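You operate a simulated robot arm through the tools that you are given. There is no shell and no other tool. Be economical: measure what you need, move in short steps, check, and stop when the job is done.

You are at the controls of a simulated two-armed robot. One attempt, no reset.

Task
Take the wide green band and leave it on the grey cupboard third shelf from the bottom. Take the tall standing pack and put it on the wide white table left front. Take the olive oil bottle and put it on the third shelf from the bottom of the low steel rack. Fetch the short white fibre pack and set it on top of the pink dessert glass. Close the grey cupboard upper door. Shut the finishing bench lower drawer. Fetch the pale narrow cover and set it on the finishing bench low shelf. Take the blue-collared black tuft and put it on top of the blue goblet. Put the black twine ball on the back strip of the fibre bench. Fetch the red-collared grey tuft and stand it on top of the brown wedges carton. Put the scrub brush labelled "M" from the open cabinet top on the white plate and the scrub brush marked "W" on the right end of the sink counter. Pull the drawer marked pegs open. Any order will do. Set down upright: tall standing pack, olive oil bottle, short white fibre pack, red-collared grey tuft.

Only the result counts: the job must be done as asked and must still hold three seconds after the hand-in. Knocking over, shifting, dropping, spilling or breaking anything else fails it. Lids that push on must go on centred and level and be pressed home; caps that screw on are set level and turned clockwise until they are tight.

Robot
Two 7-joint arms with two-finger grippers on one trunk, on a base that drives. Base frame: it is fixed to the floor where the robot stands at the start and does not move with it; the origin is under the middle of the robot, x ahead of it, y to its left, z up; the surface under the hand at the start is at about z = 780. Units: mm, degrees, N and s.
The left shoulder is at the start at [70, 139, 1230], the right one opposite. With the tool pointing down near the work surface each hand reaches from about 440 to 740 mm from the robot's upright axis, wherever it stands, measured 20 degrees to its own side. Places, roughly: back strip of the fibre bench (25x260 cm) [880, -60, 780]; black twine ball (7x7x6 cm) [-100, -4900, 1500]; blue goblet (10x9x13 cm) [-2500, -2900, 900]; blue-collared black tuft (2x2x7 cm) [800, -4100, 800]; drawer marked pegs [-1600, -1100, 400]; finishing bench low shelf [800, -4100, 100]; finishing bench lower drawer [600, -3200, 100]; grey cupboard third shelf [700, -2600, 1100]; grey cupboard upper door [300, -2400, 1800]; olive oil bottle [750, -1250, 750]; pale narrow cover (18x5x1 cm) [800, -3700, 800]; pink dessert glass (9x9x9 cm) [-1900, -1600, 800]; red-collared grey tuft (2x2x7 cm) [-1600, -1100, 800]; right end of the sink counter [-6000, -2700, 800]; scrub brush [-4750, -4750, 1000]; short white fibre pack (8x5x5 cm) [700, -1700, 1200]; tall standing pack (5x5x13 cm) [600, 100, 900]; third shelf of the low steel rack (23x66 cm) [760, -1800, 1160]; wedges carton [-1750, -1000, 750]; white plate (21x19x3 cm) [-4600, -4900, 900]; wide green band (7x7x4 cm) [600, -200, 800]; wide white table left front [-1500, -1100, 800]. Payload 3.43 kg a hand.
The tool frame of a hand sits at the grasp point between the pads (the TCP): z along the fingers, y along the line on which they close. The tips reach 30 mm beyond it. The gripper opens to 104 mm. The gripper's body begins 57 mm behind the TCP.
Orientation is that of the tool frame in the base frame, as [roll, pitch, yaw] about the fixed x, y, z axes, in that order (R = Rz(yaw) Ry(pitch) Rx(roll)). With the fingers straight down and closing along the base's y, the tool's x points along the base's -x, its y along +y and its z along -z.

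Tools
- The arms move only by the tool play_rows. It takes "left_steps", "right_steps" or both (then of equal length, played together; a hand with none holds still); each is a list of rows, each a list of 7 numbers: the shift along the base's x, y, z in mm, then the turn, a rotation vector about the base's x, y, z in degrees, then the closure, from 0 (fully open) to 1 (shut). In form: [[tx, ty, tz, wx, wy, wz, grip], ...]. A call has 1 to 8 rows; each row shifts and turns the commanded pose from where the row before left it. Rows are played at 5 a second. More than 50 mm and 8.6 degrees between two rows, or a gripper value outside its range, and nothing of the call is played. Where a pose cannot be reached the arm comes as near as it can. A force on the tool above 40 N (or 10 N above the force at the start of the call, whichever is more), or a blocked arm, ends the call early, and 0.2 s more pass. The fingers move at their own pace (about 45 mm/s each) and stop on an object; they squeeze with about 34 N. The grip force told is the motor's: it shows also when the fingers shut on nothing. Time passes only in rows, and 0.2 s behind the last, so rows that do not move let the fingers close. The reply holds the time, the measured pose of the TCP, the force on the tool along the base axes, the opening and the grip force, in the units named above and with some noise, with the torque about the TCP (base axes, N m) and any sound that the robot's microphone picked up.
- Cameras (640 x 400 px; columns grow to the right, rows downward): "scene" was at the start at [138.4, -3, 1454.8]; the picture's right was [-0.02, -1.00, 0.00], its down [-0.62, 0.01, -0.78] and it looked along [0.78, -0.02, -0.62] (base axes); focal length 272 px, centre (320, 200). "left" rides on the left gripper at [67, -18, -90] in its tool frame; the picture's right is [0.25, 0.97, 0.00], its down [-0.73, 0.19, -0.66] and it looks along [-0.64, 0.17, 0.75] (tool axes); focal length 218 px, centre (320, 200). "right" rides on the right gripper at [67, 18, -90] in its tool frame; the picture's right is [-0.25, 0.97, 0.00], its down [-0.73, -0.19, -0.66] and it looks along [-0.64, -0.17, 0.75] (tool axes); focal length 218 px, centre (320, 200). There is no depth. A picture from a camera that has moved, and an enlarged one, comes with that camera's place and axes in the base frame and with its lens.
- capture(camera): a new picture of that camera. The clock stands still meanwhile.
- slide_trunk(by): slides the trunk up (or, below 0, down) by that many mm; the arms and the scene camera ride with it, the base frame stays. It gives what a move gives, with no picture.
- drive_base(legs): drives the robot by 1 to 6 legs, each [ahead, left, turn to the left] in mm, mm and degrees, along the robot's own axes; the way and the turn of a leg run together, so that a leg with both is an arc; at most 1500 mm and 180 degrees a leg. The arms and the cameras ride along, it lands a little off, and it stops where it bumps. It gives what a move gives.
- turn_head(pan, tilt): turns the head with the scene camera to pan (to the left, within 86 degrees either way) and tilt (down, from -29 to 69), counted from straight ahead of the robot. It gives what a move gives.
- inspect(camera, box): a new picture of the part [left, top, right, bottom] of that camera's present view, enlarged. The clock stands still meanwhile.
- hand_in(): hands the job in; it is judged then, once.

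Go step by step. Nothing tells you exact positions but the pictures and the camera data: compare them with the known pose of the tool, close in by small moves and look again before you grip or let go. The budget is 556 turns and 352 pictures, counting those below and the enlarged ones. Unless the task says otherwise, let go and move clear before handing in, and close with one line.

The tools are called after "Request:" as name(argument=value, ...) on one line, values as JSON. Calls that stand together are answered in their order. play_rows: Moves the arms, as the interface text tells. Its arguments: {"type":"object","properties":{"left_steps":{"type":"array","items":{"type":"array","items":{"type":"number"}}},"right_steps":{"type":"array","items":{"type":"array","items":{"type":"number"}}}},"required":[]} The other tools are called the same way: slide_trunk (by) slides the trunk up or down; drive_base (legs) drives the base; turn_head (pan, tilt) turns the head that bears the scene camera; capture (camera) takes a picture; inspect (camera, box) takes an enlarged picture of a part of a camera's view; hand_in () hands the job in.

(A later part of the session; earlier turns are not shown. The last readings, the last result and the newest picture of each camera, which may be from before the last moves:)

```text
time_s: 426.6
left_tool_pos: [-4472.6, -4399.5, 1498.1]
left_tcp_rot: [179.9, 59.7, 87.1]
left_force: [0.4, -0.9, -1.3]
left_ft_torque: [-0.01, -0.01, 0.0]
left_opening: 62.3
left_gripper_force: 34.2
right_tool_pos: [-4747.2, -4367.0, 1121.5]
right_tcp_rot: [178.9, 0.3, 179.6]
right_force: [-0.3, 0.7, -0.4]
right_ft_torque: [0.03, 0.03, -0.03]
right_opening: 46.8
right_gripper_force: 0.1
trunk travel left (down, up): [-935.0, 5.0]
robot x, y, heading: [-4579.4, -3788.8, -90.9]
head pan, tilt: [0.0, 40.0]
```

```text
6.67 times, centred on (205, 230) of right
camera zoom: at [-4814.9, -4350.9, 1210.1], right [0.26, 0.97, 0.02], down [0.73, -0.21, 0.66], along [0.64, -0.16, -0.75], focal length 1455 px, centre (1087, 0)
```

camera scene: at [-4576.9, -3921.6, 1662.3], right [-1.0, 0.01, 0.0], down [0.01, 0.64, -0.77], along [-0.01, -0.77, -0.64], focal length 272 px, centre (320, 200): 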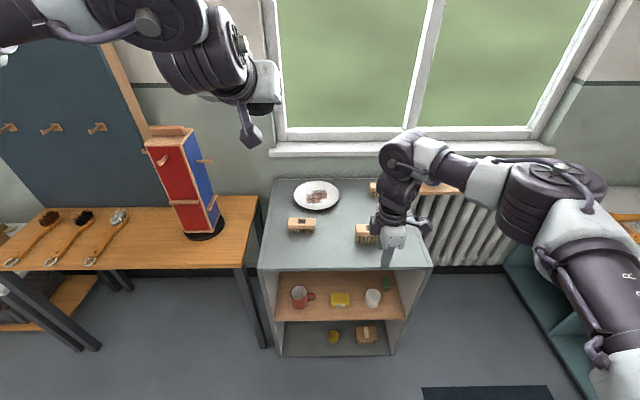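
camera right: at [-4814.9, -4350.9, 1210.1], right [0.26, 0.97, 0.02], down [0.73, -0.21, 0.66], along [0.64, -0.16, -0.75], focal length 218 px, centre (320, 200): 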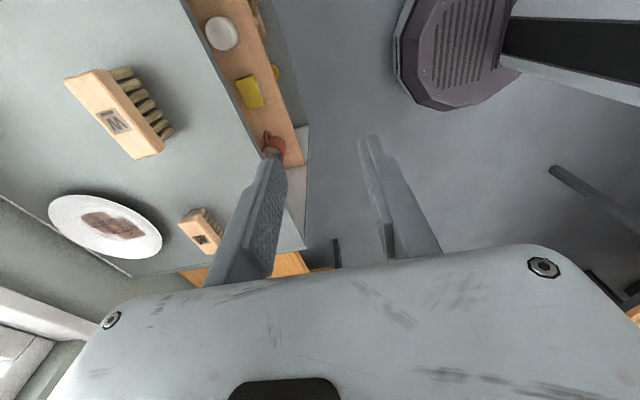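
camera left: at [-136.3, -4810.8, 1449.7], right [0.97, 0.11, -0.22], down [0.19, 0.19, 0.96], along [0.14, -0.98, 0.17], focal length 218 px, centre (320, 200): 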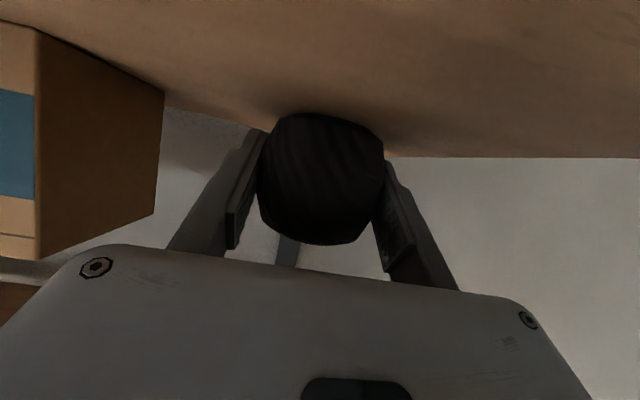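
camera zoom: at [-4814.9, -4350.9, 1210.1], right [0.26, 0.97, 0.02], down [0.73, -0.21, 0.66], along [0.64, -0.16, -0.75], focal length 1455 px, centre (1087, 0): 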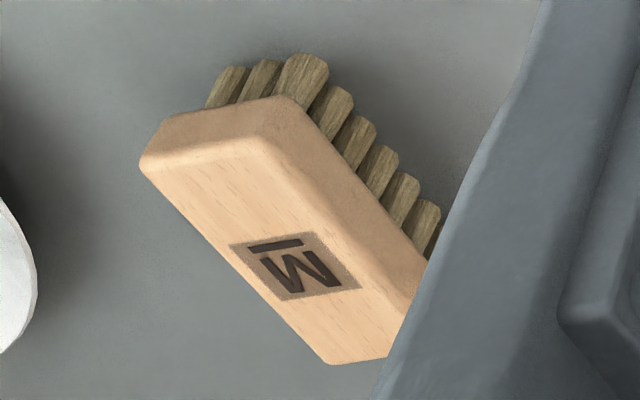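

Request:
inspect(camera="right", box=[194, 232, 214, 246])

Request:
inspect(camera="right", box=[100, 105, 132, 137])

```text
16.00 times, centred on (204, 239) of right
camera zoom: at [-4814.9, -4350.9, 1210.1], right [0.26, 0.97, 0.02], down [0.73, -0.21, 0.66], along [0.64, -0.16, -0.75], focal length 3492 px, centre (2176, -424)
```

zoom: 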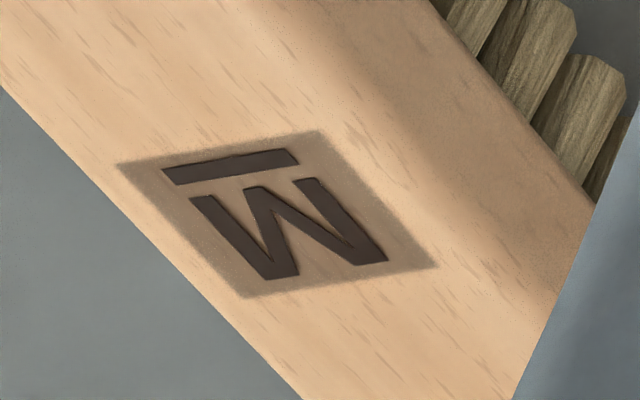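

```text
12.50 times, centred on (116, 121) of right
camera zoom: at [-4814.9, -4350.9, 1210.1], right [0.26, 0.97, 0.02], down [0.73, -0.21, 0.66], along [0.64, -0.16, -0.75], focal length 2728 px, centre (2870, 1188)
```

zoom: 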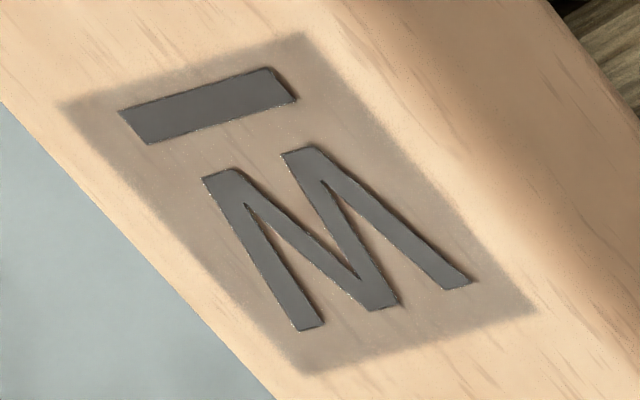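

The bar marks the letter's foot, so the brush near the plate reads M and the one under my hand reads W. I'm looking at the plate and the third brush.

Request:
inspect(camera="scene", box=[290, 175, 350, 215])

Request:
inspect(camera="right", box=[40, 180, 180, 270])

```text
10.00 times, centred on (320, 195) of scene
camera zoom: at [-4576.9, -3921.6, 1662.3], right [-1.0, 0.01, 0.0], down [0.01, 0.64, -0.77], along [-0.01, -0.77, -0.64], focal length 2717 px, centre (320, 250)
```

zoom: 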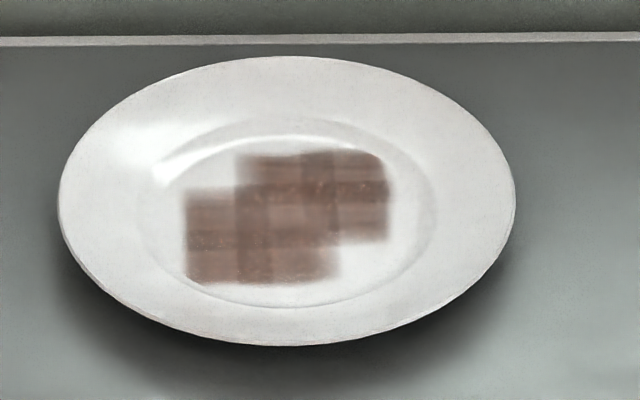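

```text
4.44 times, centred on (110, 225) of right
camera zoom: at [-4814.9, -4350.9, 1210.1], right [0.26, 0.97, 0.02], down [0.73, -0.21, 0.66], along [0.64, -0.16, -0.75], focal length 970 px, centre (1253, 89)
```

zoom: 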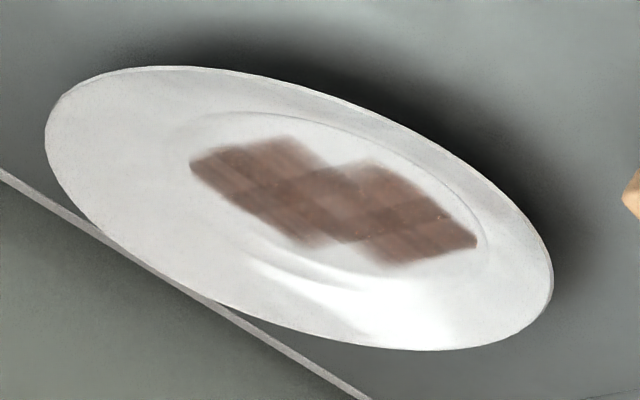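

The brown mark is only the plate's pattern. I'm moving to pick the M brush at about (-4516,-4690).

Request:
drive_base(legs=[[0, 230, 0.9], [250, 0, 0]])

Request:
slide_trunk(by=-100)

Request:
capture(camera="scene")

Request:
capture(camera="right")

```text
time_s: 429.8
left_tool_pos: [-4229.7, -4643.8, 1499.5]
left_tcp_rot: [179.8, 60.0, 87.8]
left_force: [1.1, 1.2, -0.6]
left_ft_torque: [0.02, -0.03, 0.02]
left_opening: 62.4
left_gripper_force: 33.7
right_tool_pos: [-4505.4, -4616.6, 1123.3]
right_tcp_rot: [179.1, 0.2, -179.4]
right_force: [-0.2, 0.4, -0.6]
right_ft_torque: [0.0, -0.02, 0.0]
right_opening: 46.8
right_gripper_force: 0.1
trunk travel left (down, up): [-935.0, 5.0]
robot x, y, heading: [-4344.6, -4036.8, -89.9]
head pan, tilt: [0.0, 40.0]
```

```text
time_s: 431.1
left_tool_pos: [-4230.2, -4647.5, 1398.5]
left_tcp_rot: [179.8, 59.7, 88.0]
left_force: [-0.9, 0.8, -0.5]
left_ft_torque: [-0.01, 0.02, -0.02]
left_opening: 62.2
left_gripper_force: 33.6
right_tool_pos: [-4505.5, -4619.6, 1021.9]
right_tcp_rot: [178.8, 0.3, -179.5]
right_force: [-0.1, -0.1, 0.2]
right_ft_torque: [-0.01, -0.01, 0.0]
right_opening: 46.7
right_gripper_force: 0.2
trunk travel left (down, up): [-835.0, 105.0]
robot x, y, heading: [-4347.7, -4037.8, -90.0]
head pan, tilt: [0.0, 40.0]
```

```text
121 pictures are left
camera scene: at [-4342.2, -4170.7, 1562.3], right [-1.0, 0.0, 0.0], down [0.0, 0.64, -0.77], along [0.0, -0.77, -0.64], focal length 272 px, centre (320, 200)
```

scene: 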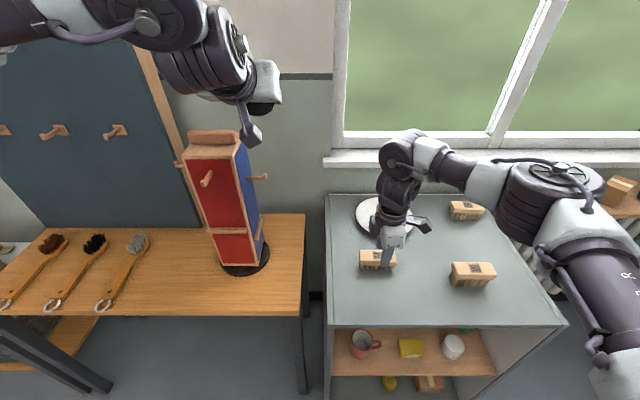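

```text
120 pictures are left
camera right: at [-4572.6, -4604.2, 1110.4], right [0.24, 0.97, 0.02], down [0.73, -0.2, 0.66], along [0.64, -0.14, -0.75], focal length 218 px, centre (320, 200)
```

right: 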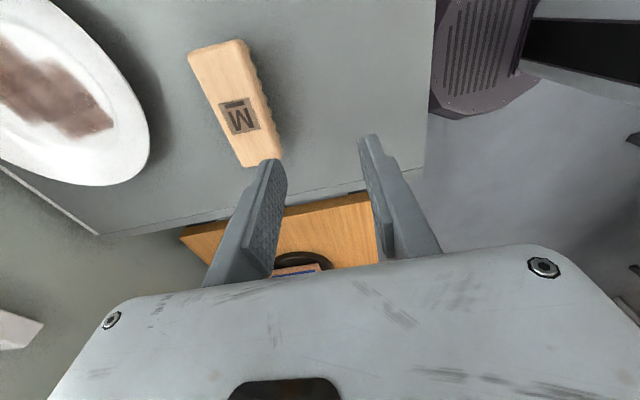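

Request:
inspect(camera="right", box=[210, 85, 270, 145])

Request:
inspect(camera="scene", box=[350, 235, 400, 275])

Request:
inspect(camera="scene", box=[445, 195, 500, 290])

```text
6.67 times, centred on (240, 115) of right
camera zoom: at [-4572.6, -4604.2, 1110.4], right [0.24, 0.97, 0.02], down [0.73, -0.2, 0.66], along [0.64, -0.14, -0.75], focal length 1455 px, centre (853, 767)
```

zoom: 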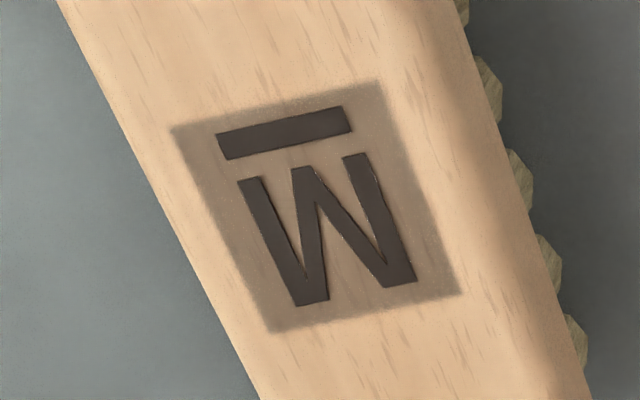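

```text
10.00 times, centred on (375, 255) of scene
camera zoom: at [-4342.2, -4170.7, 1562.3], right [-1.0, 0.0, 0.0], down [0.0, 0.64, -0.77], along [0.0, -0.77, -0.64], focal length 2717 px, centre (-230, -350)
```

zoom: 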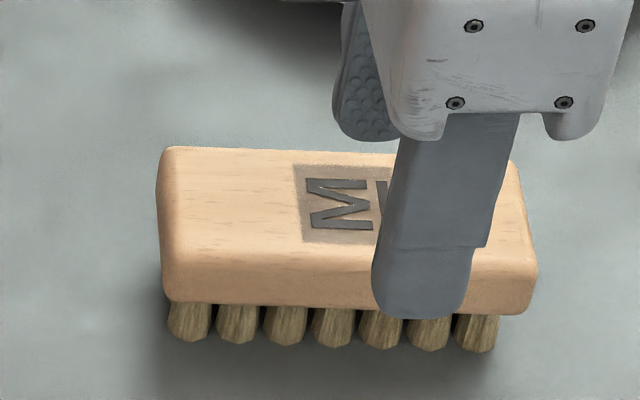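

```text
4.21 times, centred on (472, 242) of scene
camera zoom: at [-4342.2, -4170.7, 1562.3], right [-1.0, 0.0, 0.0], down [0.0, 0.64, -0.77], along [0.0, -0.77, -0.64], focal length 1144 px, centre (-322, 21)
```

zoom: 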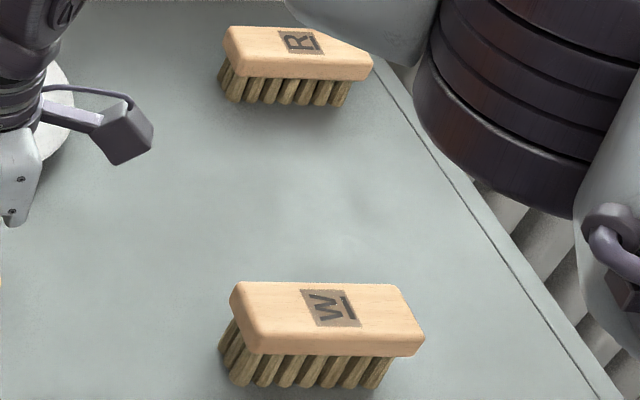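

A is M for sure, and B is W (the third is R). I'm positioning over M and descending.

Request:
play_rows(right_steps=[[-4, -24, 0, 0, 0, 0, 0.28], [-4, -24, -20, 0, 0, 0, 0.28], [-3, -21, -30, 0, 0, 0, 0.28]])

Request:
capture(camera="right")

Request:
inspect(camera="scene", box=[330, 190, 430, 290])

```text
time_s: 431.9
left_tool_pos: [-4225.5, -4648.5, 1397.3]
left_tcp_rot: [-179.8, 59.6, 88.2]
left_force: [0.6, 0.2, -1.2]
left_ft_torque: [-0.03, 0.02, -0.04]
left_opening: 62.5
left_gripper_force: 34.1
right_tool_pos: [-4513.4, -4689.8, 972.2]
right_tcp_rot: [179.0, 0.3, -179.3]
right_force: [-0.1, 0.3, 0.6]
right_ft_torque: [0.0, 0.0, -0.01]
right_opening: 75.3
right_gripper_force: 0.2
trunk travel left (down, up): [-835.0, 105.0]
robot x, y, heading: [-4342.4, -4034.9, -89.9]
head pan, tilt: [0.0, 40.0]
```

```text
116 pictures are left
camera right: at [-4579.4, -4674.6, 1061.0], right [0.24, 0.97, 0.02], down [0.73, -0.19, 0.66], along [0.64, -0.15, -0.75], focal length 218 px, centre (320, 200)
```

right: 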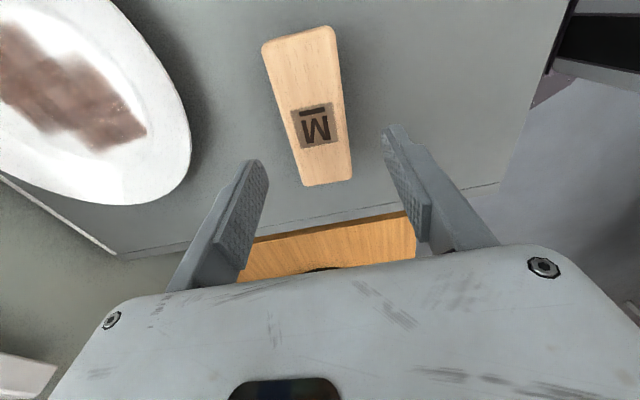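

```text
4.00 times, centred on (380, 240) of scene
camera zoom: at [-4337.8, -4172.3, 1562.1], right [-1.0, 0.0, 0.0], down [0.0, 0.64, -0.77], along [0.0, -0.77, -0.64], focal length 1087 px, centre (80, 40)
```

zoom: 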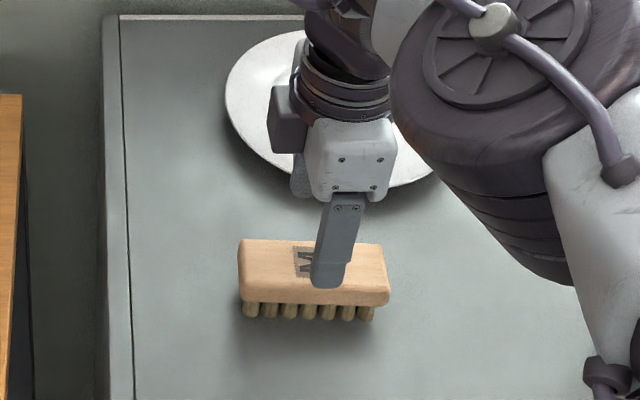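

Request:
play_rows(right_steps=[[-3, 0, -20, 0, 0, 0, 0.28], [0, 0, -20, 0, 0, 0, 0.28], [0, 0, -15, 0, 0, 0, 0.28]])

Request:
capture(camera="right")

Request:
inspect(camera="scene", box=[340, 210, 420, 280])

```text
time_s: 432.7
left_tool_pos: [-4230.3, -4647.3, 1397.9]
left_tcp_rot: [179.8, 59.7, 88.0]
left_force: [-0.6, -0.1, -0.7]
left_ft_torque: [0.02, 0.0, -0.02]
left_opening: 62.2
left_gripper_force: 34.2
right_tool_pos: [-4519.9, -4688.9, 917.0]
right_tcp_rot: [178.9, 0.3, -179.3]
right_force: [0.8, 0.6, -0.4]
right_ft_torque: [-0.01, 0.0, 0.01]
right_opening: 75.0
right_gripper_force: 0.1
trunk travel left (down, up): [-835.0, 105.0]
robot x, y, heading: [-4342.6, -4033.4, -89.8]
head pan, tilt: [0.0, 40.0]
```

```text
114 pictures are left
camera right: at [-4586.0, -4673.7, 1005.0], right [0.24, 0.97, 0.02], down [0.73, -0.2, 0.66], along [0.64, -0.14, -0.75], focal length 218 px, centre (320, 200)
```

right: 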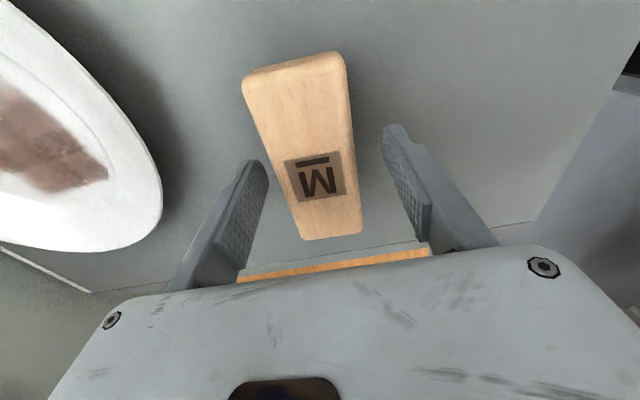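

```text
5.71 times, centred on (380, 245) of scene
camera zoom: at [-4342.5, -4171.1, 1562.3], right [-1.0, 0.0, 0.0], down [0.0, 0.64, -0.77], along [0.0, -0.77, -0.64], focal length 1553 px, centre (-23, -57)
```

zoom: 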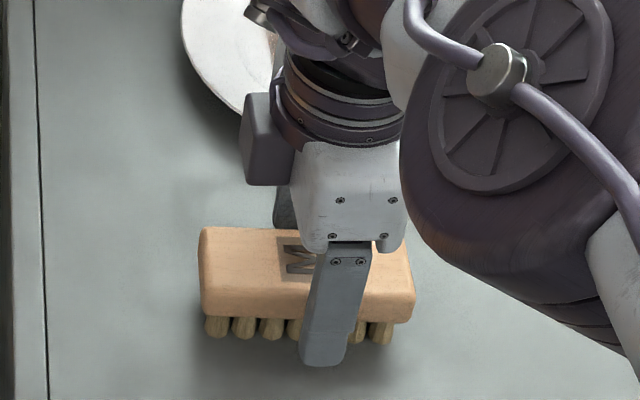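

Request:
play_rows(right_steps=[[0, 0, -12, 0, 0, 0, 0.28], [0, 0, 0, 0, 0, 0, 0.6], [0, 0, 0, 0, 0, 0, 0.95], [0, 0, 0, 0, 0, 0, 0.95]])

Request:
capture(camera="right")

```text
time_s: 433.7
left_tool_pos: [-4229.5, -4646.6, 1397.9]
left_tcp_rot: [179.8, 59.7, 88.0]
left_force: [0.6, -0.5, -1.0]
left_ft_torque: [0.04, -0.01, 0.01]
left_opening: 62.2
left_gripper_force: 34.0
right_tool_pos: [-4515.4, -4683.4, 904.8]
right_tcp_rot: [178.9, 0.1, -179.4]
right_force: [-0.4, 1.0, -0.5]
right_ft_torque: [0.0, -0.02, 0.05]
right_opening: 45.3
right_gripper_force: 33.7
right hand out of reach, approached as far as the arm can: row 1
trunk travel left (down, up): [-835.0, 105.0]
robot x, y, heading: [-4343.8, -4033.1, -89.9]
head pan, tilt: [0.0, 40.0]
```

```text
112 pictures are left
camera right: at [-4583.0, -4667.8, 994.4], right [0.24, 0.97, 0.02], down [0.73, -0.2, 0.66], along [0.64, -0.14, -0.75], focal length 218 px, centre (320, 200)
```

right: 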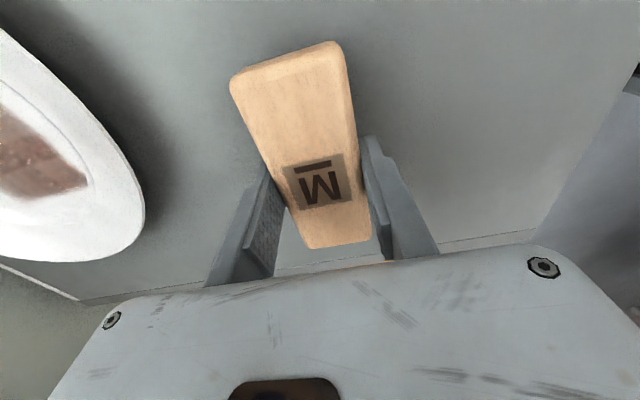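

M is gripped. I'm lifting it and, together with raising the left hand, lowering the trunk for reach, then moving toward the plate.

Request:
play_rows(right_steps=[[0, 0, 25, 0, 0, 0, 0.95], [0, 0, 40, 0, 0, 0, 0.95], [0, 0, 45, 0, 0, 0, 0.95], [0, 0, 40, 0, 0, 0, 0.95]], left_steps=[[0, 0, 25, 0, 0, 0, 0.9], [0, 0, 25, 0, 0, 0, 0.9], [0, 0, 25, 0, 0, 0, 0.9], [0, 0, 25, 0, 0, 0, 0.9]])

Request:
slide_trunk(by=-100)

Request:
drive_base(legs=[[140, -65, 0]])

Request:
capture(camera="scene")

Request:
capture(camera="right")

```text
time_s: 434.7
left_tool_pos: [-4230.0, -4646.5, 1498.1]
left_tcp_rot: [179.8, 59.7, 88.0]
left_force: [-0.2, 0.5, -0.1]
left_ft_torque: [0.01, 0.0, -0.01]
left_opening: 62.4
left_gripper_force: 33.9
right_tool_pos: [-4515.8, -4681.9, 1056.2]
right_tcp_rot: [178.9, 0.2, -179.4]
right_force: [0.0, -0.2, -1.9]
right_ft_torque: [0.0, 0.01, -0.03]
right_opening: 45.2
right_gripper_force: 34.1
trunk travel left (down, up): [-835.0, 105.0]
robot x, y, heading: [-4343.2, -4032.6, -90.1]
head pan, tilt: [0.0, 40.0]
```

```text
time_s: 436.0
left_tool_pos: [-4229.3, -4647.8, 1396.6]
left_tcp_rot: [179.9, 59.7, 88.1]
left_force: [0.2, 0.7, 0.1]
left_ft_torque: [0.0, -0.01, 0.02]
left_opening: 62.5
left_gripper_force: 33.9
right_tool_pos: [-4515.5, -4683.3, 956.6]
right_tcp_rot: [178.9, 0.3, -179.4]
right_force: [-0.6, 0.3, -0.8]
right_ft_torque: [0.02, -0.01, 0.02]
right_opening: 45.1
right_gripper_force: 34.0
trunk travel left (down, up): [-735.0, 205.0]
robot x, y, heading: [-4344.4, -4035.6, -89.9]
head pan, tilt: [0.0, 40.0]
```

```text
time_s: 437.4
left_tool_pos: [-4292.4, -4784.7, 1400.5]
left_tcp_rot: [179.9, 59.8, 88.0]
left_force: [0.7, -0.1, -0.4]
left_ft_torque: [0.01, 0.01, -0.04]
left_opening: 62.5
left_gripper_force: 33.8
right_tool_pos: [-4579.0, -4820.8, 957.3]
right_tcp_rot: [179.0, 0.2, -179.3]
right_force: [1.4, -0.3, 0.0]
right_ft_torque: [0.01, 0.01, 0.03]
right_opening: 45.2
right_gripper_force: 33.8
trunk travel left (down, up): [-735.0, 205.0]
robot x, y, heading: [-4406.4, -4174.6, -90.2]
head pan, tilt: [0.0, 40.0]
```

```text
111 pictures are left
camera scene: at [-4405.1, -4308.0, 1462.6], right [-1.0, 0.0, 0.0], down [0.0, 0.64, -0.77], along [0.0, -0.77, -0.64], focal length 272 px, centre (320, 200)
```

scene: 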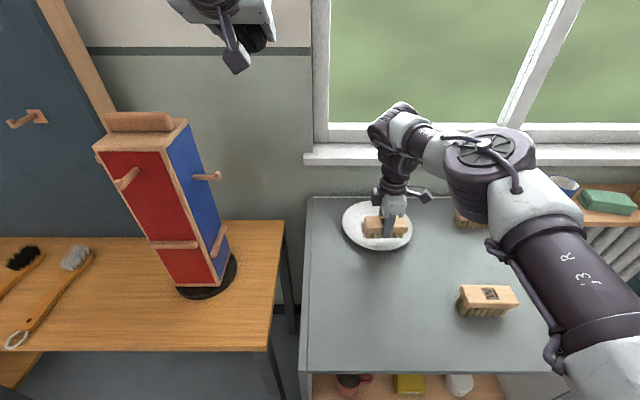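

```text
110 pictures are left
camera right: at [-4645.5, -4806.0, 1046.3], right [0.24, 0.97, 0.02], down [0.73, -0.19, 0.66], along [0.64, -0.15, -0.75], focal length 218 px, centre (320, 200)
```

right: 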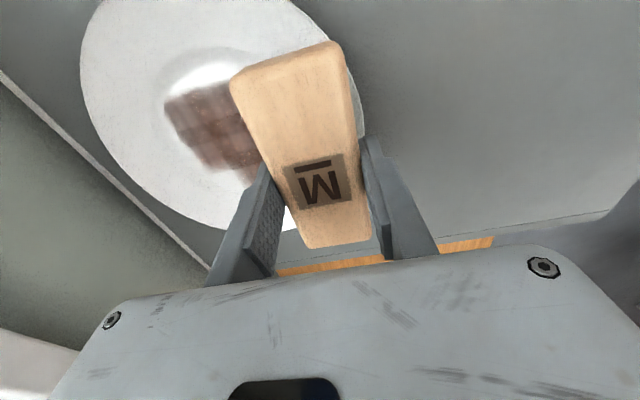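

The plate centre is about (-4584,-4912). I'm moving over it and lowering.

Request:
play_rows(right_steps=[[-3, -36, 0, 0, 0, 0, 0.95], [-2, -36, 0, 0, 0, 0, 0.95], [0, 0, -15, 0, 0, 0, 0.95]])

Request:
inspect(camera="scene", box=[320, 140, 440, 270])

Request:
capture(camera="right")

```text
time_s: 438.2
left_tool_pos: [-4295.1, -4787.5, 1397.7]
left_tcp_rot: [179.8, 59.6, 87.9]
left_force: [-0.3, -0.1, -1.0]
left_ft_torque: [0.05, 0.02, -0.03]
left_opening: 62.2
left_gripper_force: 34.0
right_tool_pos: [-4581.9, -4847.2, 939.5]
right_tcp_rot: [178.8, 0.3, -179.4]
right_force: [0.7, -0.3, -1.6]
right_ft_torque: [-0.02, 0.01, 0.0]
right_opening: 45.2
right_gripper_force: 34.0
right hand out of reach, approached as far as the arm can: row 1, 2
trunk travel left (down, up): [-735.0, 205.0]
robot x, y, heading: [-4405.5, -4171.0, -90.2]
head pan, tilt: [0.0, 40.0]
```

```text
3.08 times, centred on (380, 205) of scene
camera zoom: at [-4407.3, -4312.1, 1462.1], right [-1.0, 0.0, 0.0], down [0.0, 0.64, -0.77], along [0.0, -0.77, -0.64], focal length 836 px, centre (135, 185)
```

zoom: 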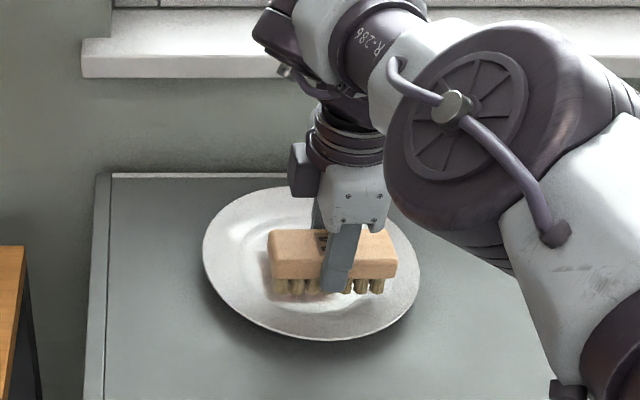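

```text
108 pictures are left
camera right: at [-4648.7, -4832.9, 1029.2], right [0.24, 0.97, 0.02], down [0.73, -0.2, 0.66], along [0.64, -0.14, -0.75], focal length 218 px, centre (320, 200)
```

right: 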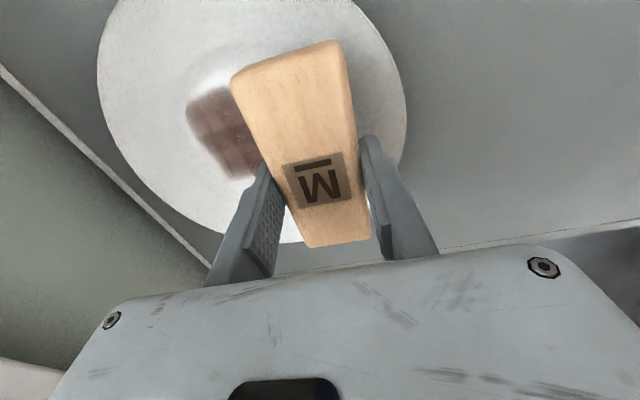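

I'm at the reach limit, so I'll use the raise-hands/lower-trunk trick again to gain 50 mm.

Request:
play_rows(right_steps=[[0, 0, 40, 0, 0, 0, 0.95], [0, 0, 40, 0, 0, 0, 0.95], [0, 0, 30, 0, 0, 0, 0.95]], left_steps=[[0, 0, 35, 0, 0, 0, 0.9], [0, 0, 35, 0, 0, 0, 0.9], [0, 0, 35, 0, 0, 0, 0.9]])

Request:
slide_trunk(by=-110)

Request:
play_rows(right_steps=[[0, -25, 0, 0, 0, 0, 0.95], [0, -22, 0, 0, 0, 0, 0.95]])

Request:
capture(camera="right")

```text
time_s: 439.0
left_tool_pos: [-4293.5, -4785.2, 1505.6]
left_tcp_rot: [179.8, 59.7, 88.0]
left_force: [-0.1, -0.5, -1.5]
left_ft_torque: [0.0, 0.01, 0.0]
left_opening: 62.2
left_gripper_force: 33.8
right_tool_pos: [-4575.8, -4841.1, 1051.5]
right_tcp_rot: [179.0, 0.3, -179.4]
right_force: [0.0, -0.7, -0.4]
right_ft_torque: [0.01, -0.01, 0.01]
right_opening: 45.0
right_gripper_force: 34.1
right hand out of reach, approached as far as the arm can: row 3
trunk travel left (down, up): [-735.0, 205.0]
robot x, y, heading: [-4408.9, -4173.6, -89.8]
head pan, tilt: [0.0, 40.0]
```

```text
time_s: 440.4
left_tool_pos: [-4292.8, -4786.4, 1392.1]
left_tcp_rot: [179.9, 59.7, 88.0]
left_force: [0.2, 0.2, -0.6]
left_ft_torque: [0.04, 0.02, -0.01]
left_opening: 62.1
left_gripper_force: 34.2
right_tool_pos: [-4576.0, -4841.9, 941.8]
right_tcp_rot: [178.9, 0.4, -179.3]
right_force: [0.5, -0.1, -1.0]
right_ft_torque: [0.0, 0.01, 0.03]
right_opening: 45.1
right_gripper_force: 33.4
trunk travel left (down, up): [-625.0, 315.0]
robot x, y, heading: [-4409.3, -4176.4, -90.2]
head pan, tilt: [0.0, 40.0]
```

```text
time_s: 441.0
left_tool_pos: [-4293.6, -4786.1, 1391.9]
left_tcp_rot: [179.8, 59.6, 88.0]
left_force: [0.2, 0.2, -1.5]
left_ft_torque: [0.01, 0.02, -0.01]
left_opening: 62.0
left_gripper_force: 33.7
right_tool_pos: [-4575.9, -4841.8, 941.4]
right_tcp_rot: [178.9, 0.4, -179.4]
right_force: [1.1, -0.7, -1.2]
right_ft_torque: [0.01, -0.01, -0.01]
right_opening: 45.3
right_gripper_force: 33.9
right hand out of reach, approached as far as the arm can: row 1, 2
trunk travel left (down, up): [-625.0, 315.0]
robot x, y, heading: [-4409.4, -4170.7, -89.8]
head pan, tilt: [0.0, 40.0]
```

```text
107 pictures are left
camera right: at [-4643.5, -4826.6, 1029.6], right [0.24, 0.97, 0.02], down [0.73, -0.19, 0.66], along [0.64, -0.14, -0.75], focal length 218 px, centre (320, 200)
```

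right: 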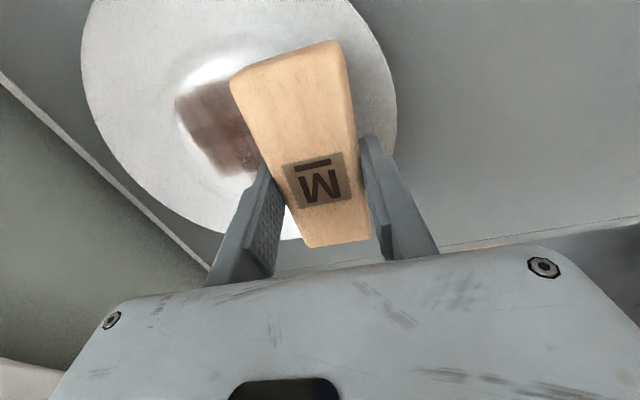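

Request:
turn_head(pan=0, tilt=69)

Request:
capture(camera="scene")

```text
time_s: 441.9
left_tool_pos: [-4293.7, -4787.0, 1392.4]
left_tcp_rot: [179.8, 59.7, 88.0]
left_force: [-0.3, -0.2, -1.1]
left_ft_torque: [0.0, 0.0, 0.02]
left_opening: 62.0
left_gripper_force: 34.5
right_tool_pos: [-4576.1, -4842.3, 939.8]
right_tcp_rot: [178.8, 0.3, -179.4]
right_force: [-0.3, 0.7, -1.4]
right_ft_torque: [0.0, -0.01, 0.02]
right_opening: 45.3
right_gripper_force: 33.9
trunk travel left (down, up): [-625.0, 315.0]
robot x, y, heading: [-4409.2, -4174.1, -90.1]
head pan, tilt: [0.0, 68.8]
```

```text
106 pictures are left
camera scene: at [-4406.3, -4281.8, 1316.1], right [-1.0, 0.0, 0.0], down [0.0, 0.93, -0.36], along [0.0, -0.36, -0.93], focal length 272 px, centre (320, 200)
```

scene: 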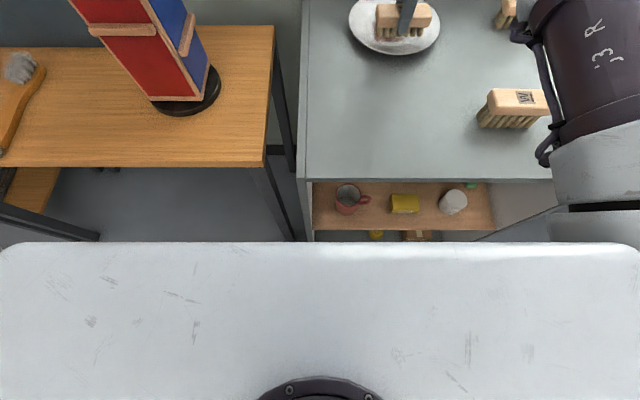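

Request:
drive_base(legs=[[25, 0, 0]])

Request:
drive_base(legs=[[25, 0, 0]])

Request:
turn_head(pan=0, tilt=40)

Request:
inspect(camera="scene", box=[320, 140, 440, 270])

```text
time_s: 442.8
left_tool_pos: [-4292.9, -4805.2, 1395.8]
left_tcp_rot: [179.8, 60.1, 87.9]
left_force: [-0.2, 0.9, -0.9]
left_ft_torque: [-0.02, 0.04, 0.0]
left_opening: 62.2
left_gripper_force: 33.9
right_tool_pos: [-4575.7, -4862.5, 944.2]
right_tcp_rot: [179.2, 0.4, -179.3]
right_force: [-0.8, 0.5, -1.1]
right_ft_torque: [-0.07, 0.0, 0.02]
right_opening: 44.9
right_gripper_force: 33.9
trunk travel left (down, up): [-625.0, 315.0]
robot x, y, heading: [-4408.4, -4197.9, -89.9]
head pan, tilt: [0.0, 68.8]
```

```text
time_s: 443.8
left_tool_pos: [-4293.2, -4838.1, 1392.0]
left_tcp_rot: [179.8, 59.6, 87.9]
left_force: [0.0, -0.5, -0.6]
left_ft_torque: [0.0, 0.02, 0.02]
left_opening: 62.2
left_gripper_force: 34.1
right_tool_pos: [-4576.6, -4893.8, 939.2]
right_tcp_rot: [178.8, 0.4, -179.4]
right_force: [0.3, -0.7, -1.5]
right_ft_torque: [0.02, -0.01, 0.0]
right_opening: 45.4
right_gripper_force: 34.5
trunk travel left (down, up): [-625.0, 315.0]
robot x, y, heading: [-4409.0, -4224.6, -89.7]
head pan, tilt: [0.0, 68.8]
stopped in leg 1: the robot was blocked; the commanded pose is now the measured one
```

```text
time_s: 444.7
left_tool_pos: [-4293.3, -4835.0, 1394.5]
left_tcp_rot: [179.7, 59.8, 88.0]
left_force: [0.2, -0.3, -0.6]
left_ft_torque: [-0.01, -0.01, -0.01]
left_opening: 62.4
left_gripper_force: 34.1
right_tool_pos: [-4577.5, -4891.4, 941.4]
right_tcp_rot: [179.0, 0.3, -179.5]
right_force: [-0.2, 0.5, -1.2]
right_ft_torque: [0.02, 0.0, 0.04]
right_opening: 44.9
right_gripper_force: 34.0
trunk travel left (down, up): [-625.0, 315.0]
robot x, y, heading: [-4409.8, -4225.9, -89.8]
head pan, tilt: [0.0, 40.0]
```

```text
3.08 times, centred on (380, 205) of scene
camera zoom: at [-4406.1, -4359.3, 1352.2], right [-1.0, 0.0, 0.0], down [0.0, 0.64, -0.77], along [0.0, -0.77, -0.64], focal length 836 px, centre (135, 185)
```

zoom: 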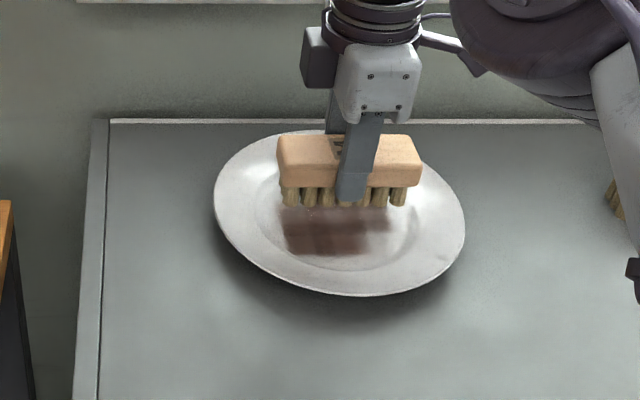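

Reached y≈-4892. I'm lowering the brush onto the plate in small steps.

Request:
play_rows(right_steps=[[-4, 0, -12, 0, 0, 0, 0.95], [0, 0, -6, 0, 0, 0, 0.95], [0, 0, -4, 0, 0, 0, 0.95], [0, 0, -3, 0, 0, 0, 0.95], [0, 0, 0, 0, 0, 0, 0.95]])

Request:
inspect(camera="scene", box=[330, 150, 430, 250])

```text
time_s: 445.9
left_tool_pos: [-4293.5, -4835.9, 1391.6]
left_tcp_rot: [179.8, 59.8, 88.0]
left_force: [0.1, 0.5, -1.7]
left_ft_torque: [-0.01, -0.02, 0.0]
left_opening: 61.8
left_gripper_force: 33.7
right_tool_pos: [-4580.5, -4890.9, 916.4]
right_tcp_rot: [178.9, 0.4, -179.4]
right_force: [-0.2, -0.6, -0.7]
right_ft_torque: [-0.03, 0.03, 0.01]
right_opening: 45.1
right_gripper_force: 34.4
trunk travel left (down, up): [-625.0, 315.0]
robot x, y, heading: [-4407.5, -4224.7, -89.9]
head pan, tilt: [0.0, 40.0]
```

```text
4.00 times, centred on (380, 200) of scene
camera zoom: at [-4406.0, -4359.7, 1352.2], right [-1.0, 0.0, 0.0], down [0.0, 0.64, -0.77], along [0.0, -0.77, -0.64], focal length 1087 px, centre (80, 200)
```

zoom: 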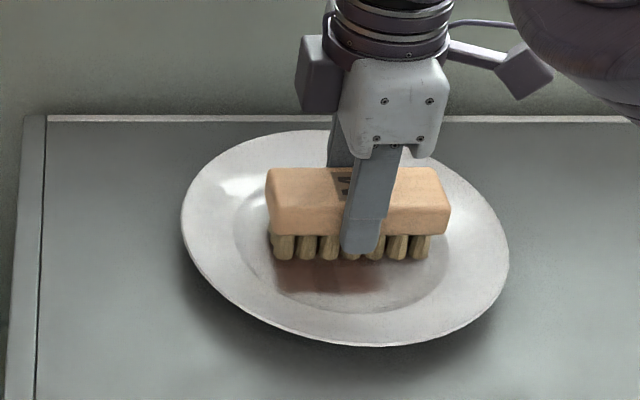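

Request:
play_rows(right_steps=[[0, 0, -3, 0, 0, 0, 0.95], [0, 0, -3, 0, 0, 0, 0.95], [0, 0, -2, 0, 0, 0, 0.95], [0, 0, 0, 0, 0, 0, 0.95]])

```text
time_s: 446.9
left_tool_pos: [-4292.7, -4830.7, 1395.2]
left_tcp_rot: [179.9, 60.0, 87.9]
left_force: [0.3, 0.5, -1.1]
left_ft_torque: [0.01, 0.01, 0.04]
left_opening: 62.0
left_gripper_force: 33.9
right_tool_pos: [-4580.1, -4890.7, 912.7]
right_tcp_rot: [179.3, 0.3, -179.5]
right_force: [-1.7, -6.0, 25.2]
right_ft_torque: [-0.6, 0.44, 0.04]
right_opening: 44.9
right_gripper_force: 34.0
trunk travel left (down, up): [-625.0, 315.0]
robot x, y, heading: [-4407.3, -4222.3, -89.8]
head pan, tilt: [0.0, 40.0]
```

Contact. I'm easing up, opening modestly, and lifting.

Request:
play_rows(right_steps=[[0, 0, 3, 0, 0, 0, 0.95], [0, 0, 0, 0, 0, 0, 0.45], [0, 0, 0, 0, 0, 0, 0.4], [0, 0, 15, 0, 0, 0, 0.4], [0, 0, 30, 0, 0, 0, 0.4], [0, 0, 40, 0, 0, 0, 0.4]])

Request:
inspect(camera="scene", box=[330, 130, 450, 250])

```text
time_s: 448.3
left_tool_pos: [-4293.5, -4832.4, 1395.0]
left_tcp_rot: [179.8, 59.9, 88.0]
left_force: [-0.1, -0.5, -0.7]
left_ft_torque: [0.03, 0.0, 0.01]
left_opening: 62.5
left_gripper_force: 34.2
right_tool_pos: [-4567.4, -4877.5, 995.4]
right_tcp_rot: [179.1, 0.3, -179.4]
right_force: [-0.1, 0.6, 0.4]
right_ft_torque: [0.0, 0.02, 0.02]
right_opening: 62.1
right_gripper_force: 0.0
right hand out of reach, approached as far as the arm can: row 5, 6
trunk travel left (down, up): [-625.0, 315.0]
robot x, y, heading: [-4408.2, -4223.3, -89.7]
head pan, tilt: [0.0, 40.0]
```

```text
3.33 times, centred on (390, 190) of scene
camera zoom: at [-4405.2, -4357.5, 1352.4], right [-1.0, 0.0, 0.0], down [0.0, 0.64, -0.77], along [0.0, -0.77, -0.64], focal length 906 px, centre (87, 233)
```

zoom: 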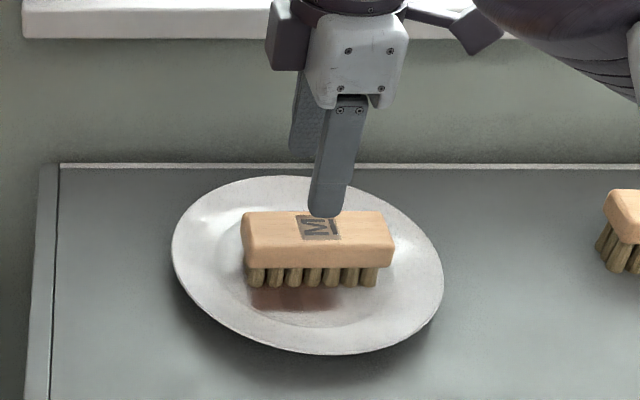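

M rests on the plate. I'm moving to the W brush near (-4773,-4665).

Request:
drive_base(legs=[[-205, 0, 0], [0, -198, 0]])

Request:
capture(camera="right")

Request:
inspect(camera="scene", box=[310, 130, 470, 290])

```text
time_s: 451.1
left_tool_pos: [-4486.8, -4628.4, 1394.0]
left_tcp_rot: [-179.9, 59.8, 88.3]
left_force: [0.7, -0.7, -0.8]
left_ft_torque: [0.0, 0.01, 0.05]
left_opening: 62.3
left_gripper_force: 33.5
right_tool_pos: [-4761.1, -4674.1, 994.2]
right_tcp_rot: [179.0, 0.4, -179.3]
right_force: [0.0, 0.5, -0.1]
right_ft_torque: [-0.01, 0.01, 0.0]
right_opening: 62.2
right_gripper_force: 0.0
trunk travel left (down, up): [-625.0, 315.0]
robot x, y, heading: [-4603.2, -4017.5, -89.8]
head pan, tilt: [0.0, 40.0]
```

```text
102 pictures are left
camera right: at [-4828.1, -4658.7, 1083.0], right [0.24, 0.97, 0.02], down [0.73, -0.19, 0.66], along [0.64, -0.14, -0.75], focal length 218 px, centre (320, 200)
```

right: 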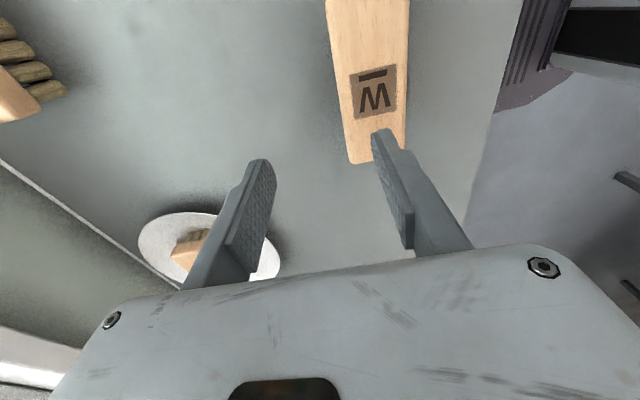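

```text
2.50 times, centred on (390, 210) of scene
camera zoom: at [-4600.4, -4153.9, 1352.2], right [-1.0, -0.01, 0.0], down [0.0, 0.64, -0.77], along [0.0, -0.77, -0.64], focal length 679 px, centre (145, 175)
```

zoom: 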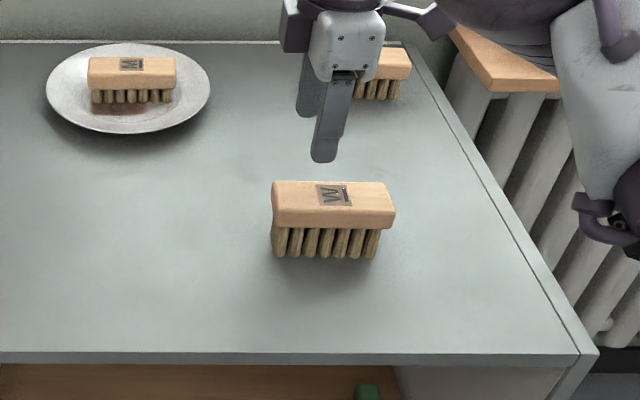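

Request:
inspect(camera="right", box=[344, 60, 404, 125])

```text
6.15 times, centred on (374, 92) of right
camera zoom: at [-4828.1, -4658.7, 1083.0], right [0.24, 0.97, 0.02], down [0.73, -0.19, 0.66], along [0.64, -0.14, -0.75], focal length 1343 px, centre (-12, 862)
```

zoom: 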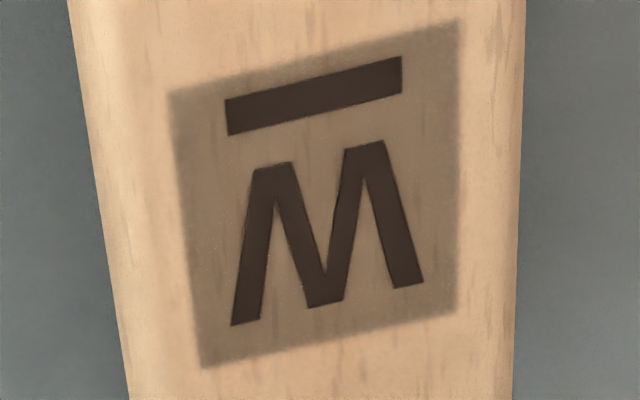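

W confirmed: a taller brush with its top near z≈925, at about (-4780,-4638). I'm shifting over it and checking again.

Request:
play_rows(right_steps=[[-9, 18, 5, 0, 0, 0, 0.25], [-9, 18, 0, 0, 0, 0, 0.25]])

Request:
capture(camera="right")

Request:
inspect(camera="scene", box=[350, 150, 450, 250])

```text
time_s: 451.7
left_tool_pos: [-4489.4, -4627.8, 1394.1]
left_tcp_rot: [179.7, 59.9, 88.1]
left_force: [0.0, 0.6, -0.8]
left_ft_torque: [0.04, 0.01, 0.01]
left_opening: 61.9
left_gripper_force: 34.3
right_tool_pos: [-4780.2, -4636.2, 999.7]
right_tcp_rot: [179.0, 0.4, -179.1]
right_force: [0.5, -0.6, -1.4]
right_ft_torque: [-0.02, 0.0, 0.02]
right_opening: 78.1
right_gripper_force: 0.0
trunk travel left (down, up): [-625.0, 315.0]
robot x, y, heading: [-4607.0, -4018.6, -89.8]
head pan, tilt: [0.0, 40.0]
```

```text
99 pictures are left
camera right: at [-4847.9, -4621.8, 1088.7], right [0.24, 0.97, 0.02], down [0.73, -0.19, 0.66], along [0.64, -0.14, -0.75], focal length 218 px, centre (320, 200)
```

right: 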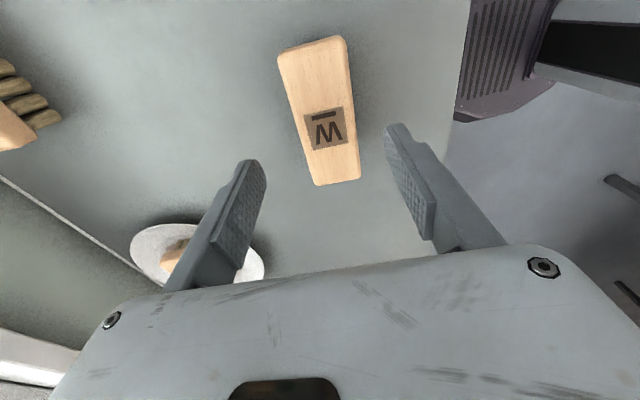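

```text
4.00 times, centred on (400, 200) of scene
camera zoom: at [-4603.3, -4153.1, 1352.3], right [-1.0, -0.01, 0.0], down [0.0, 0.64, -0.77], along [0.01, -0.77, -0.64], focal length 1087 px, centre (0, 200)
```

zoom: 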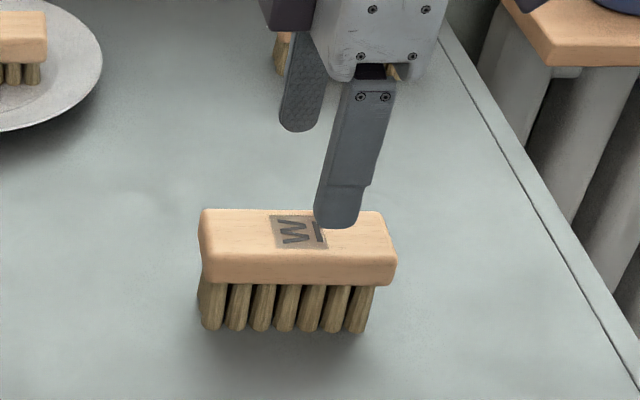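

Request:
play_rows(right_steps=[[8, 3, -20, 0, 0, 0, 0.25], [0, 0, -20, 0, 0, 0, 0.25], [0, 0, -20, 0, 0, 0, 0.25]])

Request:
capture(camera="right")

Request:
inspect(camera="scene", box=[350, 170, 430, 240])

```text
time_s: 452.5
left_tool_pos: [-4487.4, -4628.6, 1393.4]
left_tcp_rot: [179.8, 59.7, 88.2]
left_force: [0.6, -0.9, -0.5]
left_ft_torque: [-0.02, 0.01, 0.02]
left_opening: 62.1
left_gripper_force: 34.3
right_tool_pos: [-4771.7, -4634.7, 939.3]
right_tcp_rot: [179.0, 0.4, -179.2]
right_force: [-0.3, -0.6, -0.4]
right_ft_torque: [0.04, 0.02, 0.0]
right_opening: 78.1
right_gripper_force: 0.1
trunk travel left (down, up): [-625.0, 315.0]
robot x, y, heading: [-4606.1, -4015.7, -89.6]
head pan, tilt: [0.0, 40.0]
```

```text
97 pictures are left
camera right: at [-4839.2, -4619.7, 1027.7], right [0.24, 0.97, 0.02], down [0.73, -0.19, 0.66], along [0.64, -0.14, -0.75], focal length 218 px, centre (320, 200)
```

right: 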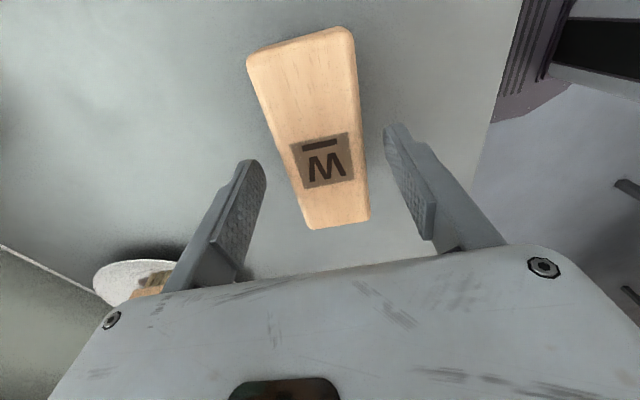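

```text
5.71 times, centred on (390, 205) of scene
camera zoom: at [-4601.7, -4154.6, 1352.2], right [-1.0, -0.01, 0.0], down [0.0, 0.64, -0.77], along [0.0, -0.77, -0.64], focal length 1553 px, centre (-80, 171)
```

zoom: 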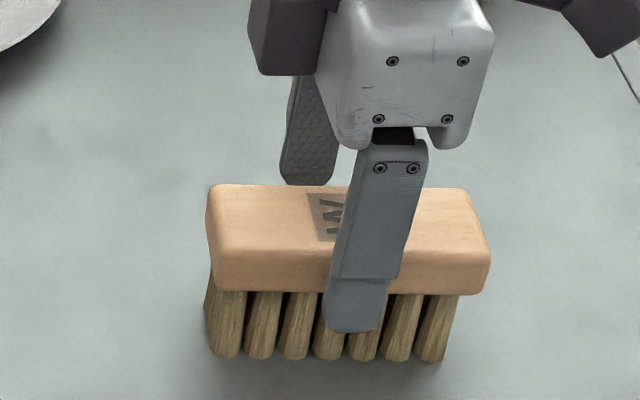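

Request:
play_rows(right_steps=[[0, 2, -16, 0, 0, 0, 0.25], [0, 0, 0, 0, 0, 0, 0.6], [0, 0, 0, 0, 0, 0, 0.95], [0, 0, 0, 0, 0, 0, 0.95]])

Request:
capture(camera="right")

```text
time_s: 453.5
left_tool_pos: [-4488.4, -4628.4, 1394.7]
left_tcp_rot: [179.8, 59.8, 88.2]
left_force: [-0.5, -0.1, -1.1]
left_ft_torque: [0.04, -0.02, 0.07]
left_opening: 62.4
left_gripper_force: 33.7
right_tool_pos: [-4771.4, -4633.4, 923.9]
right_tcp_rot: [179.0, 0.3, -179.2]
right_force: [0.0, 0.4, 0.5]
right_ft_torque: [0.02, 0.03, -0.04]
right_opening: 45.5
right_gripper_force: 33.2
trunk travel left (down, up): [-625.0, 315.0]
robot x, y, heading: [-4605.8, -4020.3, -89.6]
head pan, tilt: [0.0, 40.0]
```

```text
95 pictures are left
camera right: at [-4838.9, -4617.3, 1012.7], right [0.24, 0.97, 0.02], down [0.73, -0.19, 0.66], along [0.64, -0.14, -0.75], focal length 218 px, centre (320, 200)
```

right: 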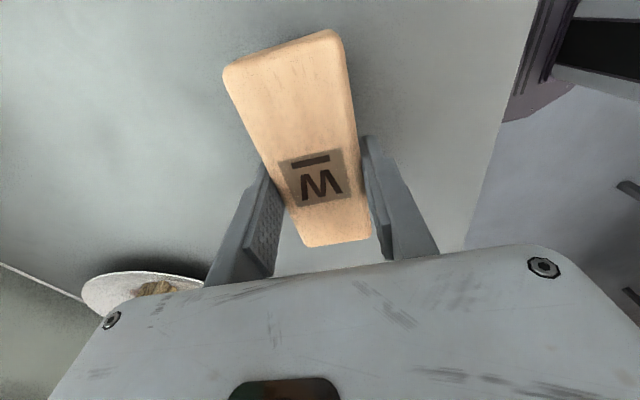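

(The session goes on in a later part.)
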